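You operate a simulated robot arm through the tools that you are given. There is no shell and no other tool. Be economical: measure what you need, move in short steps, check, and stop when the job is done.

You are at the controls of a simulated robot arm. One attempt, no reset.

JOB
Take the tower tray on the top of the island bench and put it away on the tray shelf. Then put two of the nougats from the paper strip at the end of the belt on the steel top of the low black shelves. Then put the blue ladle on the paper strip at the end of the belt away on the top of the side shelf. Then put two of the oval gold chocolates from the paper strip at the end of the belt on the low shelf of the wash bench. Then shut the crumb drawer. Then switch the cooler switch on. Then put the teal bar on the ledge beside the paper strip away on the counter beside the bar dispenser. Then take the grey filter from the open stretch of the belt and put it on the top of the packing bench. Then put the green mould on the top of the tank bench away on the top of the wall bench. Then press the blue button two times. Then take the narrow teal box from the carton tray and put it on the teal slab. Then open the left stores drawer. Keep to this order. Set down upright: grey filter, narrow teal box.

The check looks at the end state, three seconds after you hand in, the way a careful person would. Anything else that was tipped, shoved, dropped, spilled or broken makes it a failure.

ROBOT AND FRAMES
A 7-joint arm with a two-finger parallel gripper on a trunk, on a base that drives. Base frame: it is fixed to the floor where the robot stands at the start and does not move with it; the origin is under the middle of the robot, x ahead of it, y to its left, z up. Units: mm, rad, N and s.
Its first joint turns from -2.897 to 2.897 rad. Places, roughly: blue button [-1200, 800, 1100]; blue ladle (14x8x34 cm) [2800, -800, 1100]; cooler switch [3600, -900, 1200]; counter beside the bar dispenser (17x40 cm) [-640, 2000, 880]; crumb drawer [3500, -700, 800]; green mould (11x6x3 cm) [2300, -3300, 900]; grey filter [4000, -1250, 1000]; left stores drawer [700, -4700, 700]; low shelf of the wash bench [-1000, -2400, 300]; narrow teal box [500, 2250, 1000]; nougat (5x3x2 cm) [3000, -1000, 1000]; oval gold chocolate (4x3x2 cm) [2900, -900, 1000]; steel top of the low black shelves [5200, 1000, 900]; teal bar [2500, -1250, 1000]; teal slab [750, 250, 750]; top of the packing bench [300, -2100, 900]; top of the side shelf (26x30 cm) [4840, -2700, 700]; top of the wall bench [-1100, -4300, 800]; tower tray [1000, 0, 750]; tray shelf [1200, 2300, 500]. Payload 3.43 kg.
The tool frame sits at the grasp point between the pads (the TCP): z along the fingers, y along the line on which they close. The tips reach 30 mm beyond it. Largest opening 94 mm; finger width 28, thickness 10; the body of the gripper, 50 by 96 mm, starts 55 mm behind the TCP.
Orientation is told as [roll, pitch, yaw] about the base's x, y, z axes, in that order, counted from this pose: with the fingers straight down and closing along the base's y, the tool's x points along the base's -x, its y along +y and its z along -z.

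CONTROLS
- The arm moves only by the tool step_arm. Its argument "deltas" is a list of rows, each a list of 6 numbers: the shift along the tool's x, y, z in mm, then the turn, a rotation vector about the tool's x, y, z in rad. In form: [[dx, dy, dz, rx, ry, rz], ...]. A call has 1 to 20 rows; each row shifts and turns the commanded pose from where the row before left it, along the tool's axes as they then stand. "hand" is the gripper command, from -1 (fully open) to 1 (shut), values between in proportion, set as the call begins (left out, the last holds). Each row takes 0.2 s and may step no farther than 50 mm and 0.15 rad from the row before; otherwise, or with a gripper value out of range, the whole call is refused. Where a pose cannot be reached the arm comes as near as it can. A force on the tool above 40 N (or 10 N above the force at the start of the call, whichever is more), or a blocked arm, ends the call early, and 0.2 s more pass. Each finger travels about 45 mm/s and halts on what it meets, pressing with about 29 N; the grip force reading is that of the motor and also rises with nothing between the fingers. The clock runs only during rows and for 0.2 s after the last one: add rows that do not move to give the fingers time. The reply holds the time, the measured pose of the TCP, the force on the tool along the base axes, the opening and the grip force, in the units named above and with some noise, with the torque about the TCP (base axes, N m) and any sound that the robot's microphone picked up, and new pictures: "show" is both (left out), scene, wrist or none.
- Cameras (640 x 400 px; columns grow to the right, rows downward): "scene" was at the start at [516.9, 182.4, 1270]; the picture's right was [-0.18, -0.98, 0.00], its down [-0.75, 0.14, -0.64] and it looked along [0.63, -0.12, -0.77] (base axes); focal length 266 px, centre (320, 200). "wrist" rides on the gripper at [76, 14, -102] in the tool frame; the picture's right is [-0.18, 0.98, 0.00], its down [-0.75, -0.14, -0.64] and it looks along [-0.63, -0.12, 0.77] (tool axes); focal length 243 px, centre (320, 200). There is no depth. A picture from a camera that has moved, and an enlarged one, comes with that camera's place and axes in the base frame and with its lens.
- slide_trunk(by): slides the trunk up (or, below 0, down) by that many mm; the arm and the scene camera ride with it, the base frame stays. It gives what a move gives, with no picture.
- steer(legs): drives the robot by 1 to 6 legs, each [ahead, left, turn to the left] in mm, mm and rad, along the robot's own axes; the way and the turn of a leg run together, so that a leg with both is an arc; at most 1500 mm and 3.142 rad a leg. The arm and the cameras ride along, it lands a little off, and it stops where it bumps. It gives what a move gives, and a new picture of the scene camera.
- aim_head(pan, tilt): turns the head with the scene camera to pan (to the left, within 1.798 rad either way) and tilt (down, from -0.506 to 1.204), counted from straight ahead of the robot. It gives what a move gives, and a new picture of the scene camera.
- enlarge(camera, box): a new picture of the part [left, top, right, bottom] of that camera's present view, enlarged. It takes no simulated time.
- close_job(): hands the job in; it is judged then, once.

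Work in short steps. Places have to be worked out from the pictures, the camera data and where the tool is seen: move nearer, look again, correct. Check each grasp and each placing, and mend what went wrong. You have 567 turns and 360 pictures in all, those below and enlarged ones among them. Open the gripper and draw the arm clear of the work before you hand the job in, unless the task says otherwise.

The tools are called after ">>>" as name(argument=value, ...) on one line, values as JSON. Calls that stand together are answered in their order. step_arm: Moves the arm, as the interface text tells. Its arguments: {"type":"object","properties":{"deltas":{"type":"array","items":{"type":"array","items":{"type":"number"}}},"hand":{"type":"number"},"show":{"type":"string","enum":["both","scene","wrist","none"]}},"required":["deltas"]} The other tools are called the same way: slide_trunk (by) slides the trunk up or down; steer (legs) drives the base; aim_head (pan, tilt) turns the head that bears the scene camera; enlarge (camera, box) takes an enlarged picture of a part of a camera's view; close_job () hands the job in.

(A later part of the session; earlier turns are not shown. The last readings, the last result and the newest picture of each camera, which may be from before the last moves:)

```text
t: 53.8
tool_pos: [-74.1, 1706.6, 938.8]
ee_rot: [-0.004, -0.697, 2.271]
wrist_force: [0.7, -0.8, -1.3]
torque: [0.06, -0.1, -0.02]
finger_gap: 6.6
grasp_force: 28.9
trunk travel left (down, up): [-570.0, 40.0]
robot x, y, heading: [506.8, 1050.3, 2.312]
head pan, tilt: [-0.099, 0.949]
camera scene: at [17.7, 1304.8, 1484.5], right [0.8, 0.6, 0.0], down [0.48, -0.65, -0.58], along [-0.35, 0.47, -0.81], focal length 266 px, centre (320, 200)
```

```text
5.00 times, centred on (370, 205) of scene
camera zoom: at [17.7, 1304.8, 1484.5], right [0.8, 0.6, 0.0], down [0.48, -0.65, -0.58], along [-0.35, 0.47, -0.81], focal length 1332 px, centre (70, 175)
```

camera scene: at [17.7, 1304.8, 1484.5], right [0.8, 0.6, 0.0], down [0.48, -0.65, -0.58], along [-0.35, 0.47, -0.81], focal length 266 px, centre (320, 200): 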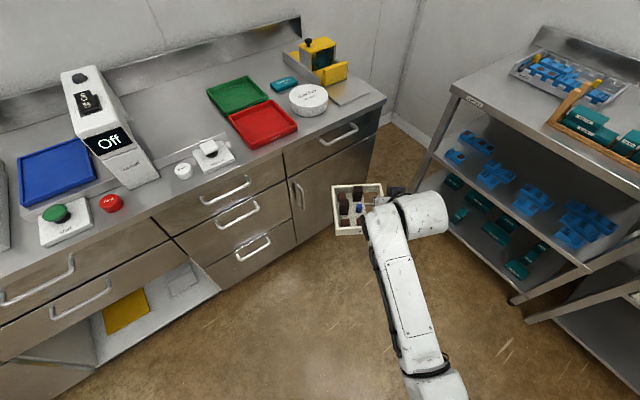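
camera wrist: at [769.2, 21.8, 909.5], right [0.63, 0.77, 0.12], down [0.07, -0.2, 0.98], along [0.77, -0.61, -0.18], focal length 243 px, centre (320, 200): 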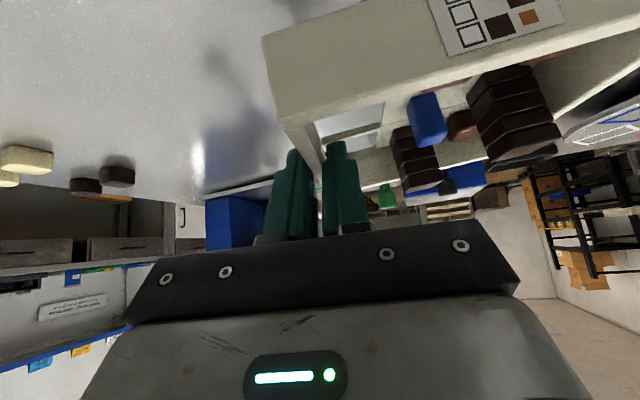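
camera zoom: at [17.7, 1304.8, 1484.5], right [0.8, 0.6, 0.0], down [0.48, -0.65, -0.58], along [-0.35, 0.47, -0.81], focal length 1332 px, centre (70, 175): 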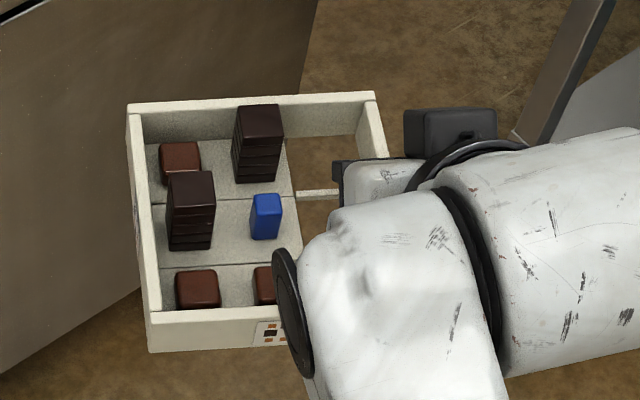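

The tray is now flush in the fingers and level. I strafe across the room to the right end of the rack, staying clear of it.

>>> steer(legs=[[-585, -604, 0], [-585, -604, 0]])

>>> aim_head(pan=0.1, tilt=0.6)

```text
t: 62.4
tool_pos: [1615.9, 1652.0, 939.2]
ee_rot: [-0.003, -0.697, 2.268]
wrist_force: [-0.5, 0.0, -1.2]
torque: [0.05, -0.07, 0.0]
finger_gap: 6.5
grasp_force: 28.7
trunk travel left (down, up): [-570.0, 40.0]
robot x, y, heading: [2194.2, 989.9, 2.306]
head pan, tilt: [-0.099, 0.949]
camera scene: at [1706.9, 1249.3, 1484.4], right [0.81, 0.59, 0.0], down [0.48, -0.66, -0.58], along [-0.34, 0.47, -0.81], focal length 266 px, centre (320, 200)
```

scene: 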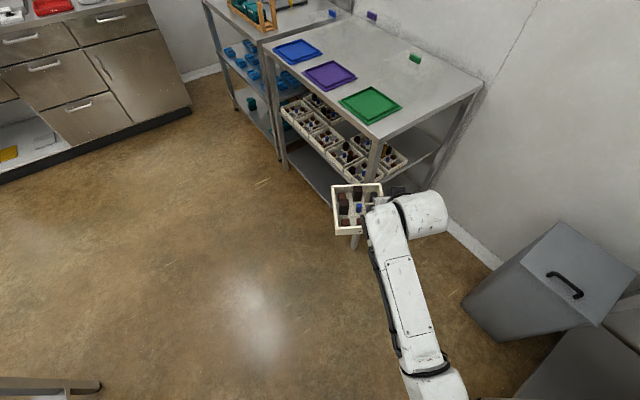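

```text
t: 63.2
tool_pos: [1616.1, 1651.9, 939.0]
ee_rot: [-0.004, -0.698, 2.267]
wrist_force: [0.4, 0.2, -1.6]
torque: [0.06, -0.1, 0.0]
finger_gap: 6.9
grasp_force: 29.1
trunk travel left (down, up): [-570.0, 40.0]
robot x, y, heading: [2191.1, 989.9, 2.302]
head pan, tilt: [0.099, 0.6]
camera scene: at [1684.7, 1250.2, 1512.8], right [0.67, 0.74, 0.0], down [0.42, -0.38, -0.82], along [-0.61, 0.56, -0.57], focal length 266 px, centre (320, 200)
```

scene: 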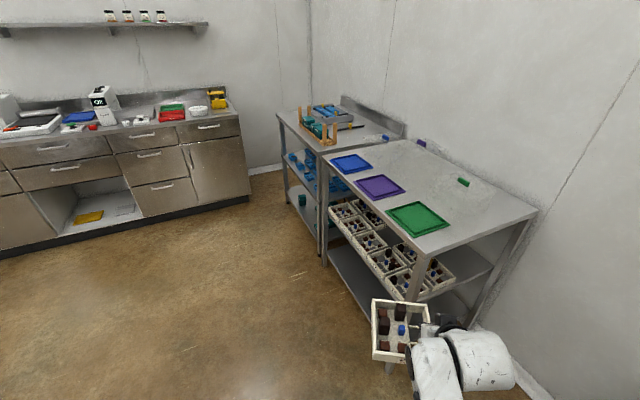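

I enlarge the rack's right end to measure the free spot.

>>> enlarge(camera="scene", box=[310, 190, 550, 340])

```text
2.67 times, centred on (430, 265) of scene
camera zoom: at [1684.7, 1250.2, 1512.8], right [0.67, 0.74, 0.0], down [0.42, -0.38, -0.82], along [-0.61, 0.56, -0.57], focal length 711 px, centre (27, 27)
```

zoom: 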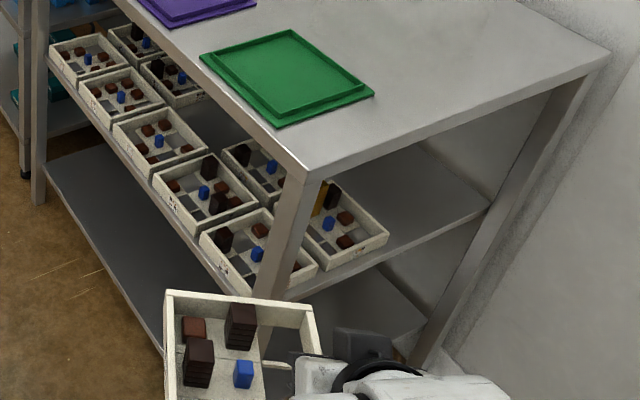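

>>> enlarge(camera="scene", box=[420, 210, 540, 310])

```text
4.00 times, centred on (480, 260) of scene
camera zoom: at [1684.7, 1250.2, 1512.8], right [0.67, 0.74, 0.0], down [0.42, -0.38, -0.82], along [-0.61, 0.56, -0.57], focal length 1066 px, centre (-320, -40)
```

zoom: 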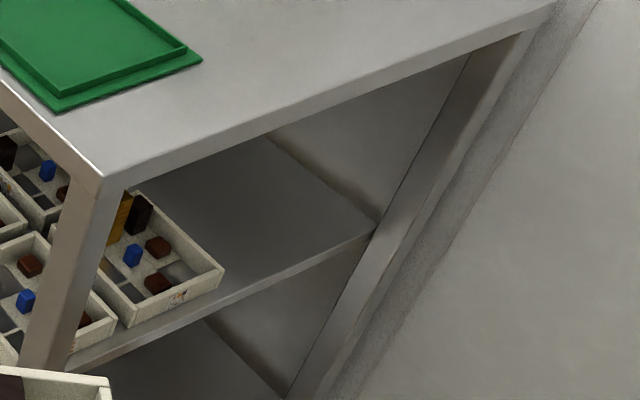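

The free zone measures about 310 wide by 230 deep behind the mid-row trays. I will slide the tray in diagonally from the right end: first retract slightly, turn a little, and lower the trunk.

>>> step_arm(deltas=[[9, 0, -7.6, 0, 0, 0], [9, 0, -7.6, 0, 0, 0], [9, 0, -7.6, 0, 0, 0], [9, 0, -7.6, 0, 0, 0], [0, 0, 0, 0, 0, 0]], show="none")

>>> steer(legs=[[0, 0, -0.081]])

>>> slide_trunk(by=-300)

```text
t: 64.4
tool_pos: [1645.9, 1615.0, 938.6]
ee_rot: [-0.001, -0.697, 2.267]
wrist_force: [-0.4, -0.4, -1.3]
torque: [0.05, -0.09, -0.01]
finger_gap: 6.4
grasp_force: 29.3
trunk travel left (down, up): [-570.0, 40.0]
robot x, y, heading: [2192.2, 991.8, 2.308]
head pan, tilt: [0.099, 0.6]
```

```text
t: 65.3
tool_pos: [1699.0, 1657.7, 939.4]
ee_rot: [-0.005, -0.696, 2.186]
wrist_force: [0.7, 0.1, -1.0]
torque: [0.02, -0.1, -0.03]
finger_gap: 6.8
grasp_force: 28.9
trunk travel left (down, up): [-570.0, 40.0]
robot x, y, heading: [2194.9, 991.8, 2.222]
head pan, tilt: [0.099, 0.6]
camera scene: at [1707.3, 1290.6, 1512.8], right [0.73, 0.68, 0.0], down [0.39, -0.41, -0.82], along [-0.56, 0.6, -0.57], focal length 266 px, centre (320, 200)
```

scene: 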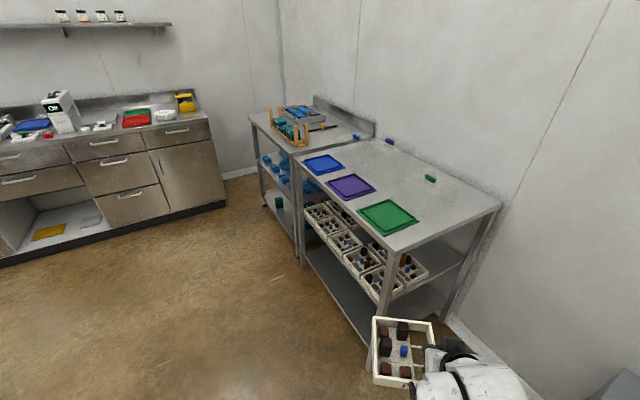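

```text
t: 68.3
tool_pos: [1699.0, 1656.9, 638.8]
ee_rot: [-0.004, -0.696, 2.186]
wrist_force: [-0.4, 0.1, -1.4]
torque: [0.06, -0.06, 0.0]
finger_gap: 6.7
grasp_force: 29.1
trunk travel left (down, up): [-270.0, 340.0]
robot x, y, heading: [2191.8, 989.8, 2.221]
head pan, tilt: [0.099, 0.6]
```

Now I drive to the pre-insert position beside the rack's right end and look at the spot from there.

>>> steer(legs=[[317, -258, 0]])

>>> aim_head(pan=0.0, tilt=0.7)

```text
t: 70.8
tool_pos: [1719.6, 2041.4, 638.1]
ee_rot: [-0.002, -0.694, 2.1]
wrist_force: [0.6, -0.4, -1.7]
torque: [0.06, -0.13, -0.01]
finger_gap: 6.8
grasp_force: 28.6
trunk travel left (down, up): [-270.0, 340.0]
robot x, y, heading: [2150.9, 1334.9, 2.128]
head pan, tilt: [0.099, 0.6]
stopped in leg 1: the robot was blocked; the commanded pose is now the measured one
camera scene: at [1696.9, 1678.6, 1212.8], right [0.79, 0.61, 0.0], down [0.35, -0.45, -0.82], along [-0.5, 0.65, -0.57], focal length 266 px, centre (320, 200)
```

scene: 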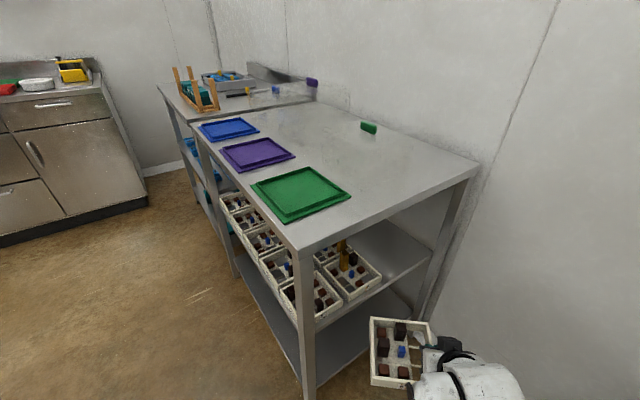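

```text
t: 71.5
tool_pos: [1719.6, 2041.4, 637.9]
ee_rot: [-0.002, -0.697, 2.1]
wrist_force: [-0.3, -0.1, -2.1]
torque: [0.07, -0.13, 0.02]
finger_gap: 6.8
grasp_force: 29.1
trunk travel left (down, up): [-270.0, 340.0]
robot x, y, heading: [2152.3, 1337.5, 2.124]
head pan, tilt: [0.0, 0.7]
camera scene: at [1705.9, 1680.6, 1204.3], right [0.85, 0.53, 0.0], down [0.34, -0.55, -0.77], along [-0.41, 0.65, -0.64], focal length 266 px, centre (320, 200)
```

scene: 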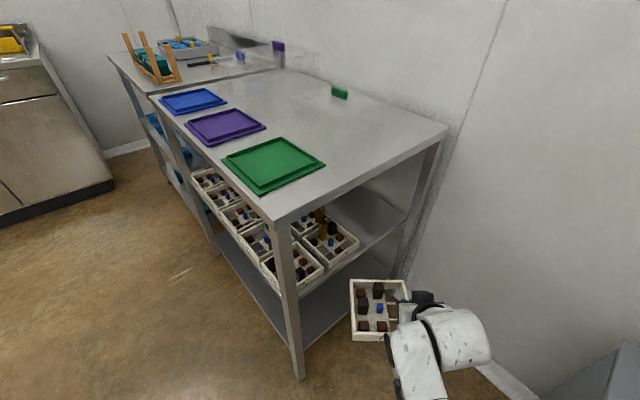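

The base was stopped by something. I look to the right to see what it touched.

>>> aim_head(pan=-1.3, tilt=0.8)

```text
t: 73.0
tool_pos: [1718.9, 2042.3, 639.0]
ee_rot: [-0.002, -0.698, 2.101]
wrist_force: [-0.2, -0.5, -0.7]
torque: [0.05, -0.11, -0.01]
finger_gap: 6.8
grasp_force: 29.3
trunk travel left (down, up): [-270.0, 340.0]
robot x, y, heading: [2151.4, 1335.5, 2.134]
head pan, tilt: [-1.3, 0.799]
camera scene: at [1805.4, 1668.1, 1196.0], right [0.74, -0.68, 0.0], down [-0.48, -0.53, -0.7], along [0.47, 0.51, -0.72], focal length 266 px, centre (320, 200)
```

scene: 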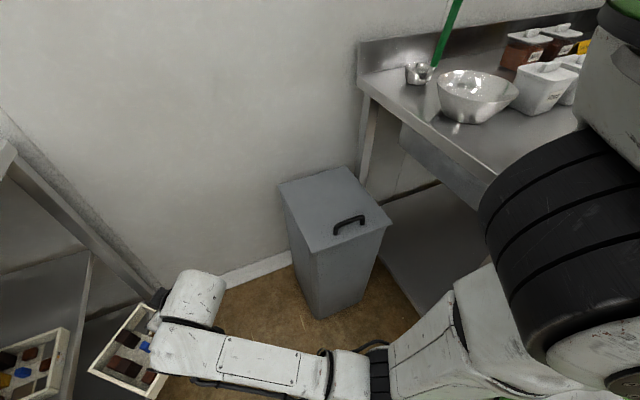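

The robot's right shoulder met the neighbouring bench. I back off to the front-left and choose a steeper approach, turning a little right.

>>> steer(legs=[[-94, 153, 0], [0, 0, -0.064]])

>>> aim_head(pan=0.0, tilt=0.7)

```text
t: 74.9
tool_pos: [1685.3, 1905.0, 637.7]
ee_rot: [-0.002, -0.697, 2.037]
wrist_force: [-0.1, -0.6, -1.4]
torque: [0.05, -0.1, 0.0]
finger_gap: 6.5
grasp_force: 28.8
trunk travel left (down, up): [-270.0, 340.0]
robot x, y, heading: [2069.5, 1172.2, 2.066]
head pan, tilt: [-1.3, 0.799]
camera scene: at [1746.9, 1526.7, 1196.0], right [0.69, -0.72, 0.0], down [-0.52, -0.5, -0.7], along [0.5, 0.48, -0.72], focal length 266 px, centre (320, 200)
```

scene: 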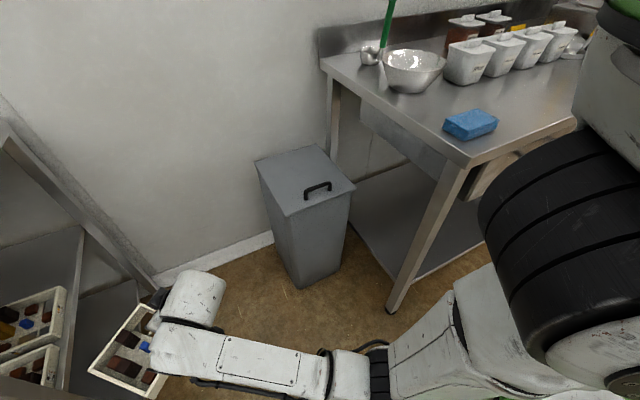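

```text
t: 76.4
tool_pos: [1685.3, 1906.0, 638.2]
ee_rot: [-0.002, -0.695, 2.037]
wrist_force: [-0.3, 0.4, -1.4]
torque: [0.0, -0.11, -0.02]
finger_gap: 6.5
grasp_force: 29.1
trunk travel left (down, up): [-270.0, 340.0]
robot x, y, heading: [2069.7, 1172.7, 2.07]
head pan, tilt: [0.0, 0.7]
camera scene: at [1648.5, 1545.6, 1204.2], right [0.88, 0.47, 0.0], down [0.31, -0.57, -0.76], along [-0.36, 0.67, -0.64], focal length 266 px, centre (320, 200)
```

scene: 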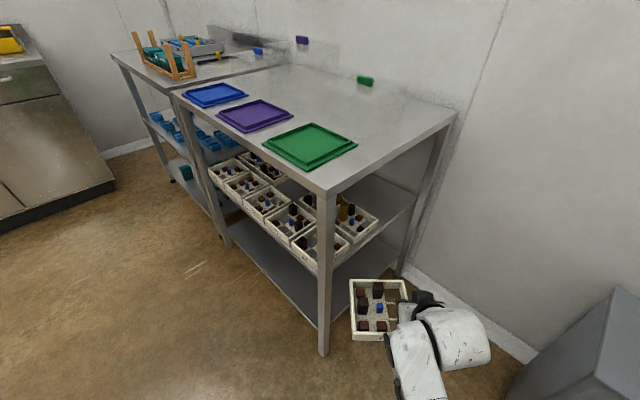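

I enlarge to re-measure the rack end from here.

>>> enlarge(camera="scene", box=[280, 160, 440, 280])

```text
3.33 times, centred on (360, 220) of scene
camera zoom: at [1648.5, 1545.6, 1204.2], right [0.88, 0.47, 0.0], down [0.31, -0.57, -0.76], along [-0.36, 0.67, -0.64], focal length 888 px, centre (187, 133)
```

zoom: 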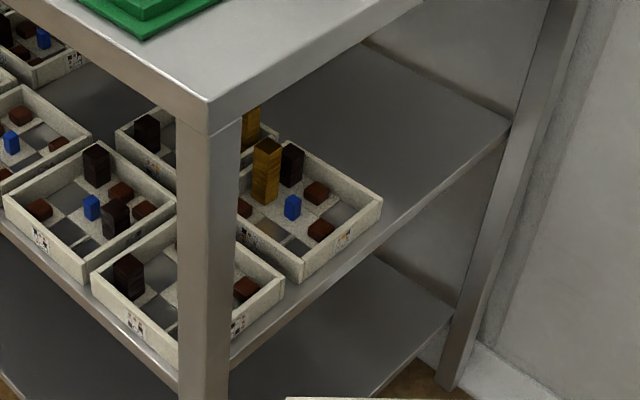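

All consistent: target for the tool is about (1508,2408) along a line I am now on. I turn 0.05 right and advance 300 mm, then check.

>>> steer(legs=[[0, 0, -0.05]])

```text
t: 77.2
tool_pos: [1722.3, 1923.9, 638.6]
ee_rot: [-0.002, -0.696, 1.987]
wrist_force: [-0.1, 0.1, -1.9]
torque: [0.03, -0.12, -0.02]
finger_gap: 6.3
grasp_force: 28.9
trunk travel left (down, up): [-270.0, 340.0]
robot x, y, heading: [2074.0, 1173.8, 2.012]
head pan, tilt: [0.0, 0.7]
camera scene: at [1667.5, 1566.2, 1204.2], right [0.9, 0.43, 0.0], down [0.28, -0.58, -0.76], along [-0.33, 0.69, -0.64], focal length 266 px, centre (320, 200)
```

scene: 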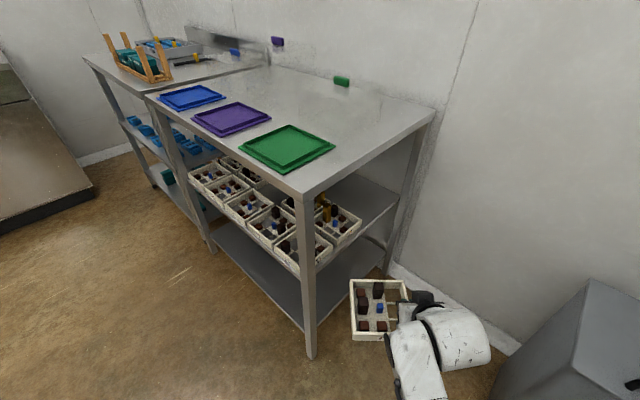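

>>> steer(legs=[[300, -8, 0]])

>>> enlarge(camera="scene", box=[260, 180, 500, 370])

```text
t: 79.2
tool_pos: [1604.4, 2196.9, 638.3]
ee_rot: [-0.002, -0.697, 1.982]
wrist_force: [0.0, 0.3, -1.3]
torque: [0.04, -0.11, 0.02]
finger_gap: 6.8
grasp_force: 29.0
trunk travel left (down, up): [-270.0, 340.0]
robot x, y, heading: [1953.7, 1443.6, 2.012]
head pan, tilt: [0.0, 0.7]
camera scene: at [1548.6, 1840.1, 1204.2], right [0.9, 0.43, 0.0], down [0.28, -0.58, -0.76], along [-0.33, 0.69, -0.64], focal length 266 px, centre (320, 200)
```

scene: 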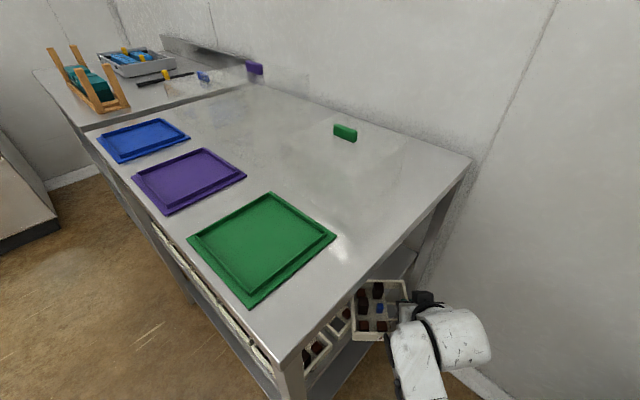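

```text
2.11 times, centred on (380, 275) of scene
camera zoom: at [1548.6, 1840.1, 1204.2], right [0.9, 0.43, 0.0], down [0.28, -0.58, -0.76], along [-0.33, 0.69, -0.64], focal length 561 px, centre (194, 42)
```

zoom: 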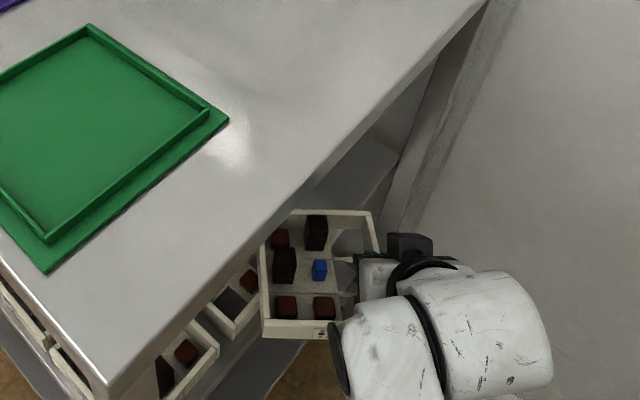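

>>> enlarge(camera="wrist", box=[0, 0, 640, 400])

```text
1.00 times, centred on (320, 200) of wrist (not enlarged: the box is as wide or as high as the picture)
camera zoom: at [1640.4, 2077.7, 667.2], right [-0.96, -0.26, 0.12], down [0.06, 0.21, 0.98], along [-0.28, 0.94, -0.18], focal length 243 px, centre (320, 200)
```

zoom: 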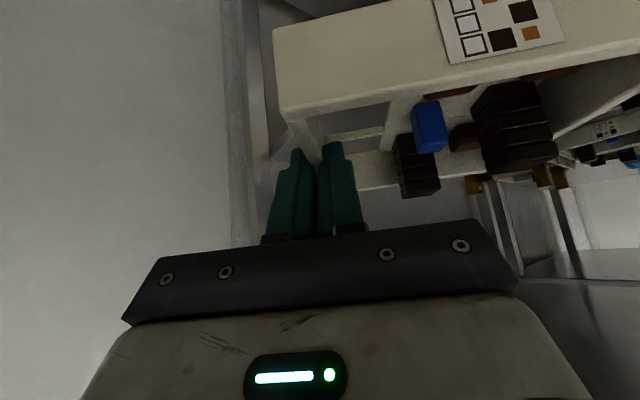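

I advance 150 mm more, then lower 45 mm by the trunk.

>>> steer(legs=[[150, -5, 0]])

>>> slide_trunk(by=-40)

>>> enlarge(camera="wrist", box=[0, 0, 640, 400])

```text
t: 80.6
tool_pos: [1544.0, 2334.8, 638.1]
ee_rot: [-0.001, -0.696, 1.983]
wrist_force: [-0.2, 0.2, -1.2]
torque: [0.03, -0.11, -0.01]
finger_gap: 6.6
grasp_force: 28.7
trunk travel left (down, up): [-270.0, 340.0]
robot x, y, heading: [1892.2, 1583.0, 2.009]
head pan, tilt: [0.0, 0.7]
camera scene: at [1488.5, 1977.3, 1204.3], right [0.9, 0.43, 0.0], down [0.28, -0.58, -0.76], along [-0.33, 0.69, -0.64], focal length 266 px, centre (320, 200)
```

scene: 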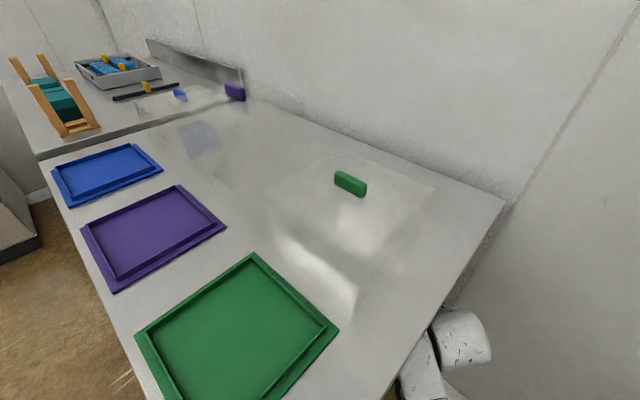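

```text
t: 81.4
tool_pos: [1544.6, 2335.6, 598.1]
ee_rot: [-0.001, -0.694, 1.985]
wrist_force: [-0.1, -0.1, -1.1]
torque: [0.0, -0.08, -0.01]
finger_gap: 6.5
grasp_force: 29.3
trunk travel left (down, up): [-230.0, 380.0]
robot x, y, heading: [1894.1, 1584.8, 2.011]
head pan, tilt: [0.0, 0.7]
```

```text
1.00 times, centred on (320, 200) of wrist (not enlarged: the box is as wide or as high as the picture)
camera zoom: at [1580.1, 2215.0, 627.1], right [-0.96, -0.26, 0.12], down [0.06, 0.21, 0.98], along [-0.28, 0.94, -0.18], focal length 243 px, centre (320, 200)
```

zoom: 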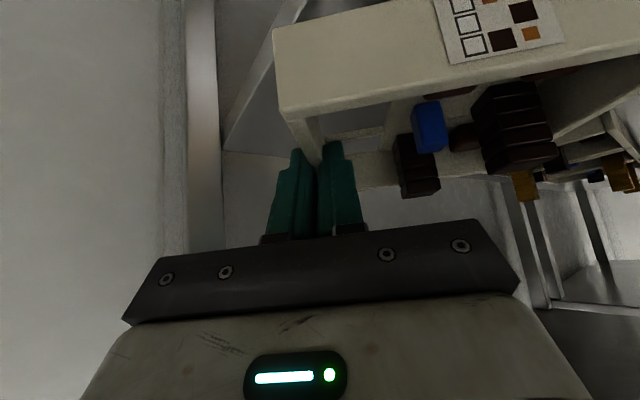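

I advance the last 78 mm, then lower the tray in small steps until it touches the shelf.

>>> steer(legs=[[78, 2, 0]])

>>> slide_trunk(by=-22)

>>> enlarge(camera="wrist", box=[0, 0, 640, 400])

```text
t: 82.5
tool_pos: [1507.0, 2405.7, 598.9]
ee_rot: [-0.003, -0.693, 1.984]
wrist_force: [-0.5, 1.4, -1.8]
torque: [0.03, -0.08, -0.01]
finger_gap: 6.6
grasp_force: 28.8
trunk travel left (down, up): [-230.0, 380.0]
robot x, y, heading: [1857.1, 1652.2, 2.015]
head pan, tilt: [0.0, 0.7]
camera scene: at [1452.6, 2047.6, 1164.3], right [0.9, 0.43, 0.0], down [0.28, -0.58, -0.76], along [-0.33, 0.69, -0.64], focal length 266 px, centre (320, 200)
```

scene: 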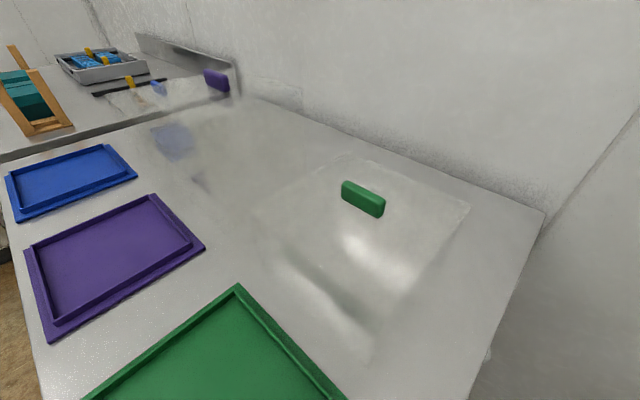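

```text
t: 83.2
tool_pos: [1507.2, 2405.0, 574.8]
ee_rot: [-0.003, -0.695, 1.988]
wrist_force: [-0.1, -0.5, -1.5]
torque: [0.05, -0.12, -0.01]
finger_gap: 6.7
grasp_force: 28.9
trunk travel left (down, up): [-208.0, 402.0]
robot x, y, heading: [1858.1, 1654.5, 2.016]
head pan, tilt: [0.0, 0.7]
```

```text
1.00 times, centred on (320, 200) of wrist (not enlarged: the box is as wide or as high as the picture)
camera zoom: at [1544.0, 2285.3, 605.0], right [-0.96, -0.27, 0.12], down [0.06, 0.21, 0.98], along [-0.28, 0.94, -0.18], focal length 243 px, centre (320, 200)
```

zoom: 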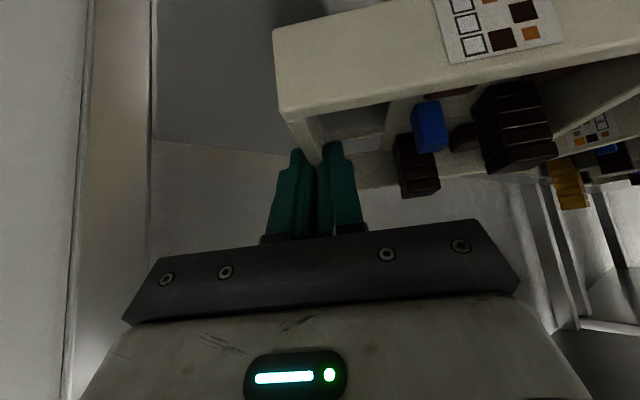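

>>> step_arm(deltas=[[1.3, 0, 1.53, 0, 0, 0], [1.3, 0, 1.53, 0, 0, 0], [1.3, 0, 1.53, 0, 0, 0], [0, 0, 0, 0, 0, 0]], show="none")

```text
t: 84.2
tool_pos: [1508.1, 2404.8, 569.9]
ee_rot: [-0.001, -0.695, 1.984]
wrist_force: [0.1, -0.4, -2.6]
torque: [0.03, -0.07, -0.04]
finger_gap: 6.7
grasp_force: 29.1
trunk travel left (down, up): [-208.0, 402.0]
robot x, y, heading: [1854.6, 1654.3, 2.016]
head pan, tilt: [0.0, 0.7]
```

No contact yet; I go on lowering in 2 mm steps.

>>> step_arm(deltas=[[1.3, 0, 1.53, 0, 0, 0], [1.3, 0, 1.53, 0, 0, 0], [0, 0, 0, 0, 0, 0]], show="none")

>>> step_arm(deltas=[[1.3, 0, 1.53, 0, 0, 0], [1.3, 0, 1.53, 0, 0, 0], [0, 0, 0, 0, 0, 0]], show="none")

>>> step_arm(deltas=[[1.3, 0, 1.53, 0, 0, 0], [1.3, 0, 1.53, 0, 0, 0], [0, 0, 0, 0, 0, 0]], show="wrist")

```text
t: 85.0
tool_pos: [1507.1, 2405.3, 566.0]
ee_rot: [0.0, -0.694, 1.983]
wrist_force: [-0.1, 0.0, -1.5]
torque: [0.03, -0.08, -0.05]
finger_gap: 6.7
grasp_force: 28.6
trunk travel left (down, up): [-208.0, 402.0]
robot x, y, heading: [1856.1, 1657.9, 2.016]
head pan, tilt: [0.0, 0.7]
```

```text
t: 85.8
tool_pos: [1508.0, 2405.0, 562.9]
ee_rot: [-0.001, -0.701, 1.985]
wrist_force: [-0.8, 1.6, 13.8]
torque: [-0.79, -0.3, 0.07]
finger_gap: 6.9
grasp_force: 29.2
trunk travel left (down, up): [-208.0, 402.0]
robot x, y, heading: [1856.2, 1651.4, 2.012]
head pan, tilt: [0.0, 0.7]
```

```text
t: 86.6
tool_pos: [1507.8, 2406.1, 564.0]
ee_rot: [-0.001, -0.707, 1.983]
wrist_force: [1.4, -1.1, 37.5]
torque: [-0.5, -0.23, 0.06]
finger_gap: 6.5
grasp_force: 29.1
trunk travel left (down, up): [-208.0, 402.0]
robot x, y, heading: [1854.9, 1655.3, 2.02]
head pan, tilt: [0.0, 0.7]
camera wrist: at [1544.0, 2285.7, 590.6], right [-0.96, -0.27, 0.12], down [0.07, 0.2, 0.98], along [-0.28, 0.94, -0.17], focal length 243 px, centre (320, 200)
```

wrist: 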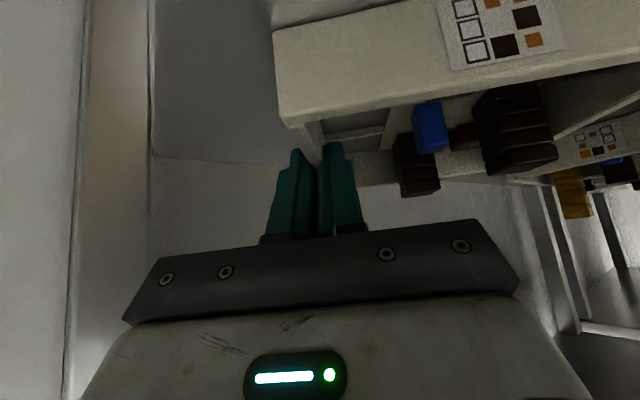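

The tray has touched down at z≈564. I ease up 3 mm and open the fingers to about 30 mm.

>>> step_arm(deltas=[[-2, 0, -2.3, 0, 0, 0], [0, 0, 0, 0, 0, 0]], show="none")

>>> step_arm(deltas=[[0, 0, 0, 0, 0, 0], [0, 0, 0, 0, 0, 0], [0, 0, 0, 0, 0, 0]], hand=0.36, show="wrist")

```text
t: 87.2
tool_pos: [1507.8, 2405.2, 563.4]
ee_rot: [-0.002, -0.699, 1.984]
wrist_force: [-0.6, 8.5, 22.8]
torque: [0.71, 0.33, -0.08]
finger_gap: 6.9
grasp_force: 28.4
trunk travel left (down, up): [-208.0, 402.0]
robot x, y, heading: [1854.8, 1652.7, 2.017]
head pan, tilt: [0.0, 0.7]
```

```text
t: 88.0
tool_pos: [1507.7, 2404.4, 559.8]
ee_rot: [-0.002, -0.693, 1.984]
wrist_force: [0.8, -0.6, 0.5]
torque: [0.01, -0.02, 0.01]
finger_gap: 30.3
grasp_force: 0.1
trunk travel left (down, up): [-208.0, 402.0]
robot x, y, heading: [1856.9, 1655.4, 2.014]
head pan, tilt: [0.0, 0.7]
camera wrist: at [1544.6, 2284.4, 589.8], right [-0.96, -0.27, 0.12], down [0.06, 0.21, 0.98], along [-0.28, 0.94, -0.19], focal length 243 px, centre (320, 200)
```

wrist: 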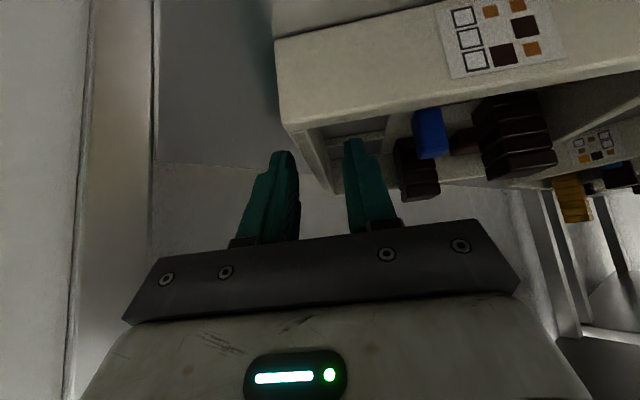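

The tray stands on the shelf. I draw the tool back along its own axis 80 mm, then back the base away.

>>> step_arm(deltas=[[0, 0, -20, 0, 0, 0], [0, 0, -20, 0, 0, 0], [0, 0, -20, 0, 0, 0], [0, 0, -20, 0, 0, 0], [0, 0, 0, 0, 0, 0]], show="wrist")

>>> steer(legs=[[-500, 12, 0]])

```text
t: 89.2
tool_pos: [1528.8, 2358.2, 622.5]
ee_rot: [-0.001, -0.695, 1.986]
wrist_force: [0.1, -0.1, -0.2]
torque: [0.02, -0.01, 0.02]
finger_gap: 30.2
grasp_force: 0.1
trunk travel left (down, up): [-208.0, 402.0]
robot x, y, heading: [1857.5, 1652.5, 2.017]
head pan, tilt: [0.0, 0.7]
camera wrist: at [1565.0, 2238.4, 651.7], right [-0.96, -0.27, 0.12], down [0.06, 0.21, 0.98], along [-0.28, 0.94, -0.18], focal length 243 px, centre (320, 200)
```

wrist: 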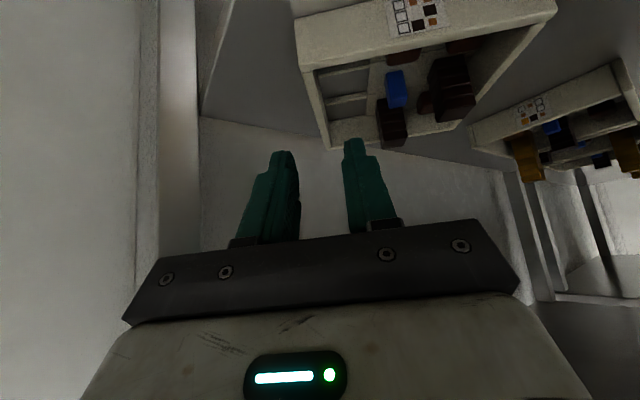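

```text
t: 92.1
tool_pos: [1732.6, 1897.6, 622.3]
ee_rot: [-0.004, -0.695, 1.989]
wrist_force: [-0.6, -0.1, -0.3]
torque: [0.0, -0.01, -0.02]
finger_gap: 29.9
grasp_force: 0.1
trunk travel left (down, up): [-208.0, 402.0]
robot x, y, heading: [2063.8, 1194.1, 2.014]
head pan, tilt: [0.0, 0.7]
camera scene: at [1657.4, 1586.4, 1142.2], right [0.9, 0.43, 0.0], down [0.28, -0.58, -0.76], along [-0.33, 0.69, -0.64], focal length 266 px, centre (320, 200)
```

scene: 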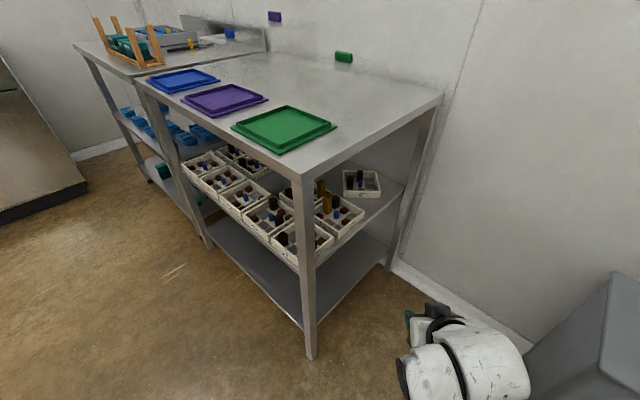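

>>> enlarge(camera="scene", box=[280, 150, 420, 250])

```text
4.00 times, centred on (350, 200) of scene
camera zoom: at [1657.4, 1586.4, 1142.2], right [0.9, 0.43, 0.0], down [0.28, -0.58, -0.76], along [-0.33, 0.69, -0.64], focal length 1066 px, centre (200, 200)
```

zoom: 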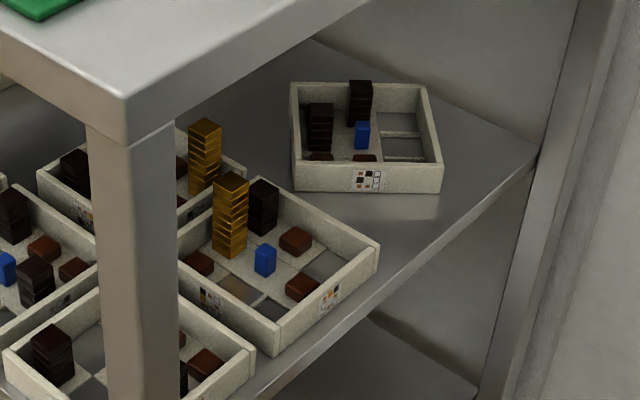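

Task one is done: the tray stands level with its towers intact. I now bring the tool back to vertical and raise the trunk, and look across the room toward the belt.

>>> step_arm(deltas=[[0, 0, -40, 0, 0, 0], [0, 0, -40, 0, 0, 0], [0, 0, 0, 0, 0.139, 0], [0, 0, 0, 0, 0.139, 0], [0, 0, 0, 0, 0.139, 0], [0, 0, 0, 0, 0.139, 0], [0, 0, 0, 0, 0.139, 0], [40, 0, -20, 0, 0, 0], [40, 0, -20, 0, 0, 0], [40, 0, -20, 0, 0, 0], [0, 0, -40, 0, 0, 0], [0, 0, -40, 0, 0, 0], [0, 0, -40, 0, 0, 0], [0, 0, -40, 0, 0, 0], [0, 0, -40, 0, 0, 0], [0, 0, 0, 0, 0, 0]], hand=-1, show="none")

>>> slide_trunk(by=340)

>>> aim_head(pan=0.0, tilt=1.2)

```text
t: 95.5
tool_pos: [1795.2, 1776.5, 675.2]
ee_rot: [-0.002, -0.418, 1.986]
wrist_force: [0.2, 0.2, 0.1]
torque: [-0.04, 0.03, -0.05]
finger_gap: 94.0
grasp_force: 0.0
out of reach, approached as far as the arm can: row 5, 6, 7, 8, 9, 11, 12, 13, 14, 15
trunk travel left (down, up): [-208.0, 402.0]
robot x, y, heading: [2060.2, 1193.1, 2.015]
head pan, tilt: [0.0, 0.7]
```

```text
t: 98.8
tool_pos: [1796.4, 1775.2, 1016.8]
ee_rot: [-0.001, -0.417, 1.987]
wrist_force: [0.0, 0.1, -0.1]
torque: [-0.01, -0.01, -0.01]
finger_gap: 94.1
grasp_force: 0.0
trunk travel left (down, up): [-548.0, 62.0]
robot x, y, heading: [2059.3, 1193.1, 2.017]
head pan, tilt: [0.0, 0.7]
```

```text
t: 99.8
tool_pos: [1796.2, 1775.7, 1015.0]
ee_rot: [0.0, -0.417, 1.986]
wrist_force: [-1.0, 0.9, 0.3]
torque: [0.01, 0.01, -0.01]
finger_gap: 94.0
grasp_force: 0.1
trunk travel left (down, up): [-548.0, 62.0]
robot x, y, heading: [2059.6, 1191.7, 2.016]
head pan, tilt: [0.0, 1.201]
camera scene: at [1669.8, 1560.2, 1446.3], right [0.9, 0.43, 0.0], down [0.4, -0.84, -0.36], along [-0.16, 0.33, -0.93], focal length 266 px, centre (320, 200)
```

scene: 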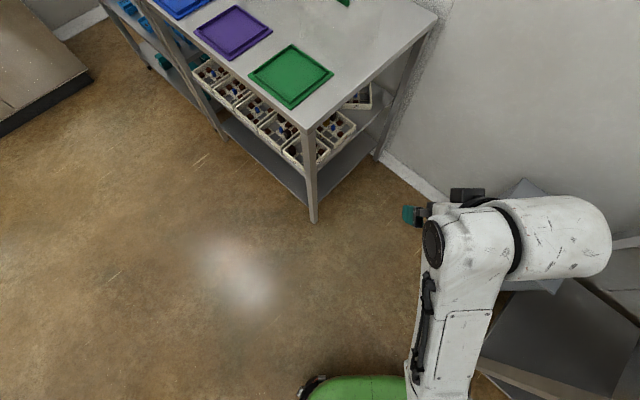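

The arm is stuck at a tilt in this shape; I try more extended and then vertical.

>>> step_arm(deltas=[[-36, 0, 16, 0, 0, 0], [-36, 0, 16, 0, 0, 0], [-36, 0, 16, 0, 0, 0], [-36, 0, 16, 0, 0, 0], [-36, 0, 16, 0, 0, 0], [0, 0, 0, 0, 0.139, 0], [0, 0, 0, 0, 0.139, 0], [0, 0, 0, 0, 0.139, 0], [0, 0, 0, 0, 0, 0]], show="scene")

```text
t: 101.8
tool_pos: [1716.2, 1955.8, 1014.7]
ee_rot: [-0.002, -0.277, 1.988]
wrist_force: [0.7, 0.3, 0.1]
torque: [-0.04, -0.01, -0.01]
finger_gap: 94.1
grasp_force: 0.0
out of reach, approached as far as the arm can: row 7, 8
trunk travel left (down, up): [-548.0, 62.0]
robot x, y, heading: [2063.6, 1192.7, 2.013]
head pan, tilt: [0.0, 1.201]
camera scene: at [1669.8, 1560.3, 1446.3], right [0.9, 0.43, 0.0], down [0.4, -0.84, -0.36], along [-0.16, 0.33, -0.93], focal length 266 px, centre (320, 200)
```

scene: 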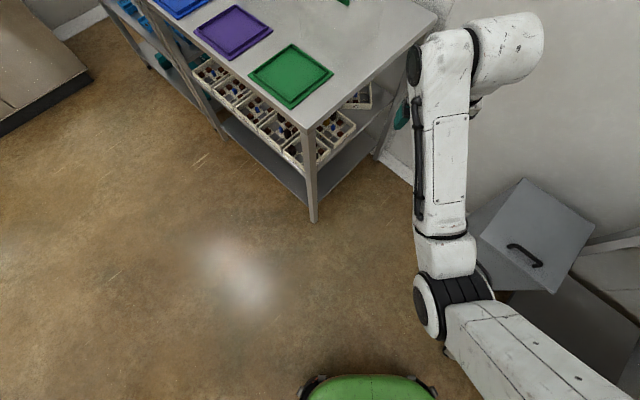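

Lowering the hand relative to the shoulder should free the wrist; I lower 220 mm while righting the tool.

>>> step_arm(deltas=[[10, 0, 38, 0, 0, 0], [10, 0, 38, 0, 0, 0], [10, 0, 38, 0, 0, 0], [10, 0, 38, 0, 0, 0], [10, 0, 38, 0, 0, 0], [10, 0, 38, 0, 0, 0], [0, 0, 0, 0, 0.139, 0], [0, 0, 0, 0, 0.138, 0], [0, 0, 0, 0, 0, 0]], show="none")

```text
t: 103.8
tool_pos: [1715.7, 1960.6, 779.4]
ee_rot: [-0.002, 0.001, 1.986]
wrist_force: [0.0, 0.0, -0.2]
torque: [0.02, 0.03, -0.03]
finger_gap: 94.0
grasp_force: 0.1
trunk travel left (down, up): [-548.0, 62.0]
robot x, y, heading: [2059.2, 1191.8, 2.016]
head pan, tilt: [0.0, 1.201]
```

Vertical now. I retract 250 mm and look at the arm.

>>> step_arm(deltas=[[42, 0, 0, 0, 0, 0], [42, 0, 0, 0, 0, 0], [42, 0, 0, 0, 0, 0], [42, 0, 0, 0, 0, 0], [42, 0, 0, 0, 0, 0], [42, 0, 0, 0, 0, 0], [0, 0, 0, 0, 0, 0]], show="scene")

```text
t: 105.4
tool_pos: [1817.8, 1729.2, 778.4]
ee_rot: [-0.002, -0.002, 1.986]
wrist_force: [0.6, 0.6, 0.8]
torque: [0.0, 0.0, 0.0]
finger_gap: 94.0
grasp_force: 0.1
trunk travel left (down, up): [-548.0, 62.0]
robot x, y, heading: [2064.1, 1191.4, 2.012]
head pan, tilt: [0.0, 1.201]
camera scene: at [1669.9, 1560.1, 1446.4], right [0.9, 0.43, 0.0], down [0.4, -0.84, -0.36], along [-0.16, 0.33, -0.93], focal length 266 px, centre (320, 200)
```

scene: 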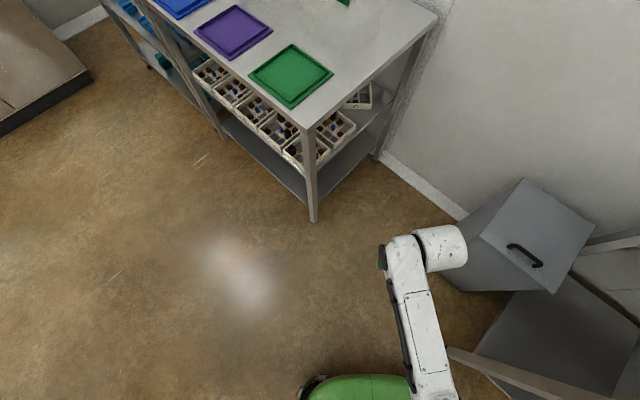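

>>> step_arm(deltas=[[0, 0, -45, 0, 0, 0], [0, 0, -45, 0, 0, 0], [0, 0, -45, 0, 0, 0], [0, 0, -45, 0, 0, 0], [0, 0, -45, 0, 0, 0], [0, 0, -45, 0, 0, 0], [0, 0, -45, 0, 0, 0], [0, 0, 0, 0, 0, 0]], show="scene")

```text
t: 107.2
tool_pos: [1793.5, 1787.0, 1058.3]
ee_rot: [-0.002, -0.001, 1.986]
wrist_force: [0.6, -0.1, 0.0]
torque: [0.02, 0.02, -0.01]
finger_gap: 93.9
grasp_force: 0.0
out of reach, approached as far as the arm can: row 3, 5, 6, 7
trunk travel left (down, up): [-548.0, 62.0]
robot x, y, heading: [2061.2, 1191.2, 2.014]
head pan, tilt: [0.0, 1.201]
camera scene: at [1671.1, 1560.3, 1446.6], right [0.9, 0.43, 0.0], down [0.4, -0.84, -0.36], along [-0.16, 0.33, -0.93], focal length 266 px, centre (320, 200)
```

scene: 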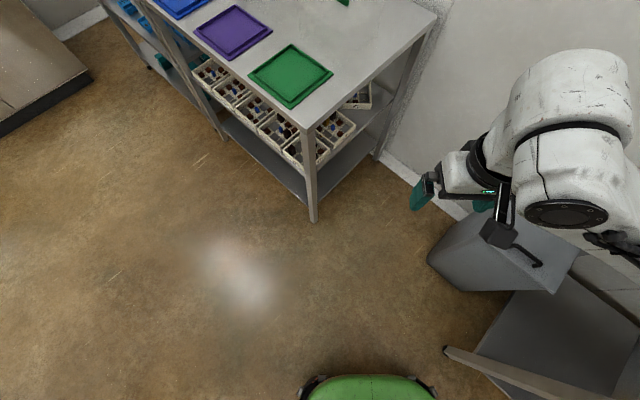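

The arm is back in an elbow-high shape. I back off from the rack and turn to face the belt side of the room.

>>> steer(legs=[[-450, 0, 0], [0, 0, 2.39]])

>>> aim_head(pan=0.0, tilt=0.35)

```text
t: 115.5
tool_pos: [2029.5, 177.0, 1057.1]
ee_rot: [-0.003, 0.0, -1.933]
wrist_force: [0.1, 1.1, -0.9]
torque: [0.01, 0.03, 0.03]
finger_gap: 93.9
grasp_force: 0.0
trunk travel left (down, up): [-548.0, 62.0]
robot x, y, heading: [2255.2, 786.1, -1.904]
head pan, tilt: [0.0, 1.201]
camera scene: at [2275.2, 255.9, 1446.3], right [-0.95, 0.33, 0.0], down [0.3, 0.88, -0.36], along [-0.12, -0.34, -0.93], focal length 266 px, centre (320, 200)
```

scene: 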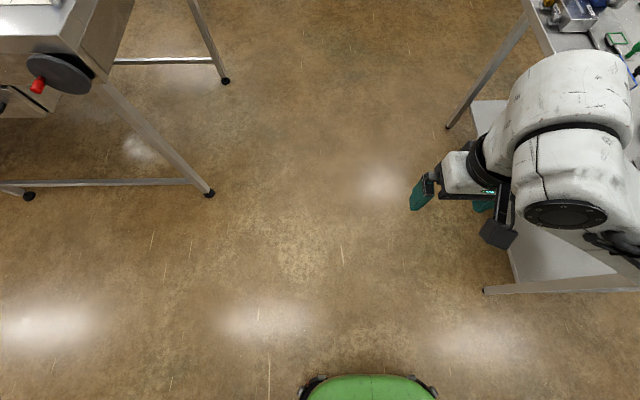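

```text
t: 116.7
tool_pos: [2028.4, 177.7, 1056.5]
ee_rot: [-0.001, 0.003, -1.933]
wrist_force: [0.2, 0.3, -0.6]
torque: [0.02, -0.01, -0.01]
finger_gap: 94.0
grasp_force: 0.1
trunk travel left (down, up): [-548.0, 62.0]
robot x, y, heading: [2251.2, 787.0, -1.901]
head pan, tilt: [0.0, 0.351]
camera scene: at [2263.1, 220.7, 1513.6], right [-0.95, 0.33, 0.0], down [0.11, 0.33, -0.94], along [-0.31, -0.89, -0.34], focal length 266 px, centre (320, 200)
```

scene: 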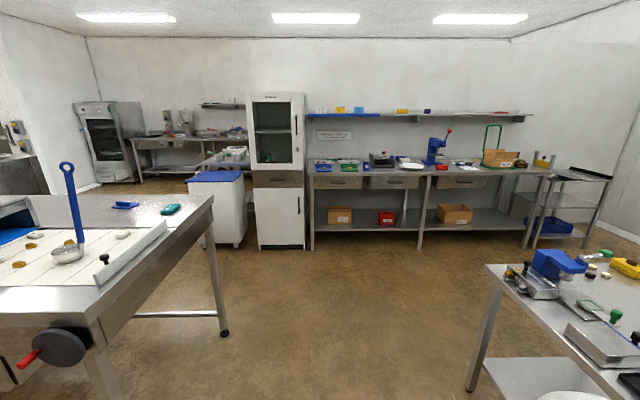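

The belt end is at the left. I pan left to see it.

>>> aim_head(pan=0.75, tilt=0.5)

```text
t: 117.8
tool_pos: [2028.1, 176.8, 1056.6]
ee_rot: [-0.002, -0.001, -1.93]
wrist_force: [-0.4, 0.4, -0.2]
torque: [0.02, -0.02, 0.01]
finger_gap: 94.0
grasp_force: 0.1
trunk travel left (down, up): [-548.0, 62.0]
robot x, y, heading: [2257.9, 786.5, -1.902]
head pan, tilt: [0.75, 0.499]
camera scene: at [2330.3, 225.6, 1500.0], right [-0.91, -0.41, 0.0], down [-0.19, 0.44, -0.88], along [0.36, -0.8, -0.48], focal length 266 px, centre (320, 200)
```

scene: 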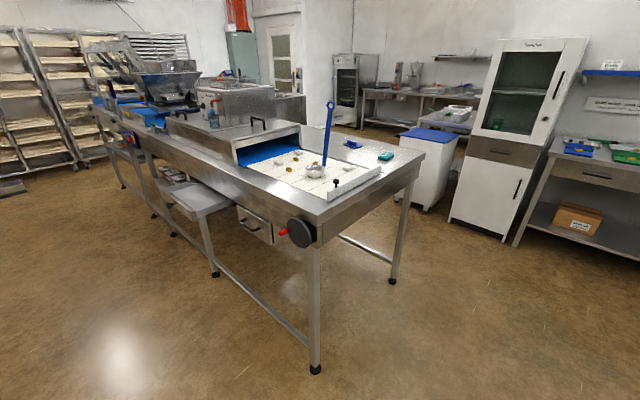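

>>> enlarge(camera="scene", box=[220, 90, 440, 270])

>>> enlarge(camera="scene", box=[80, 40, 330, 200])

```text
2.22 times, centred on (330, 180) of scene
camera zoom: at [2330.3, 225.6, 1500.0], right [-0.91, -0.41, 0.0], down [-0.19, 0.44, -0.88], along [0.36, -0.8, -0.48], focal length 592 px, centre (298, 244)
```

zoom: 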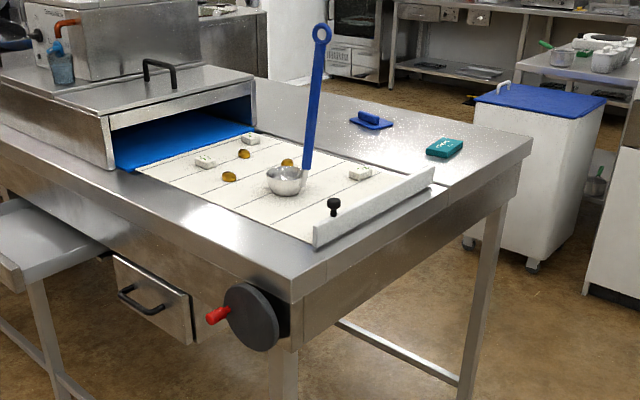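

```text
2.50 times, centred on (205, 120) of scene
camera zoom: at [2330.3, 225.6, 1500.0], right [-0.91, -0.41, 0.0], down [-0.19, 0.44, -0.88], along [0.36, -0.8, -0.48], focal length 666 px, centre (608, 400)
```

zoom: 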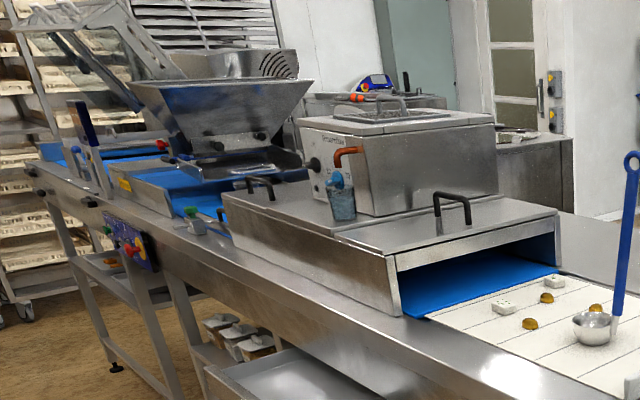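

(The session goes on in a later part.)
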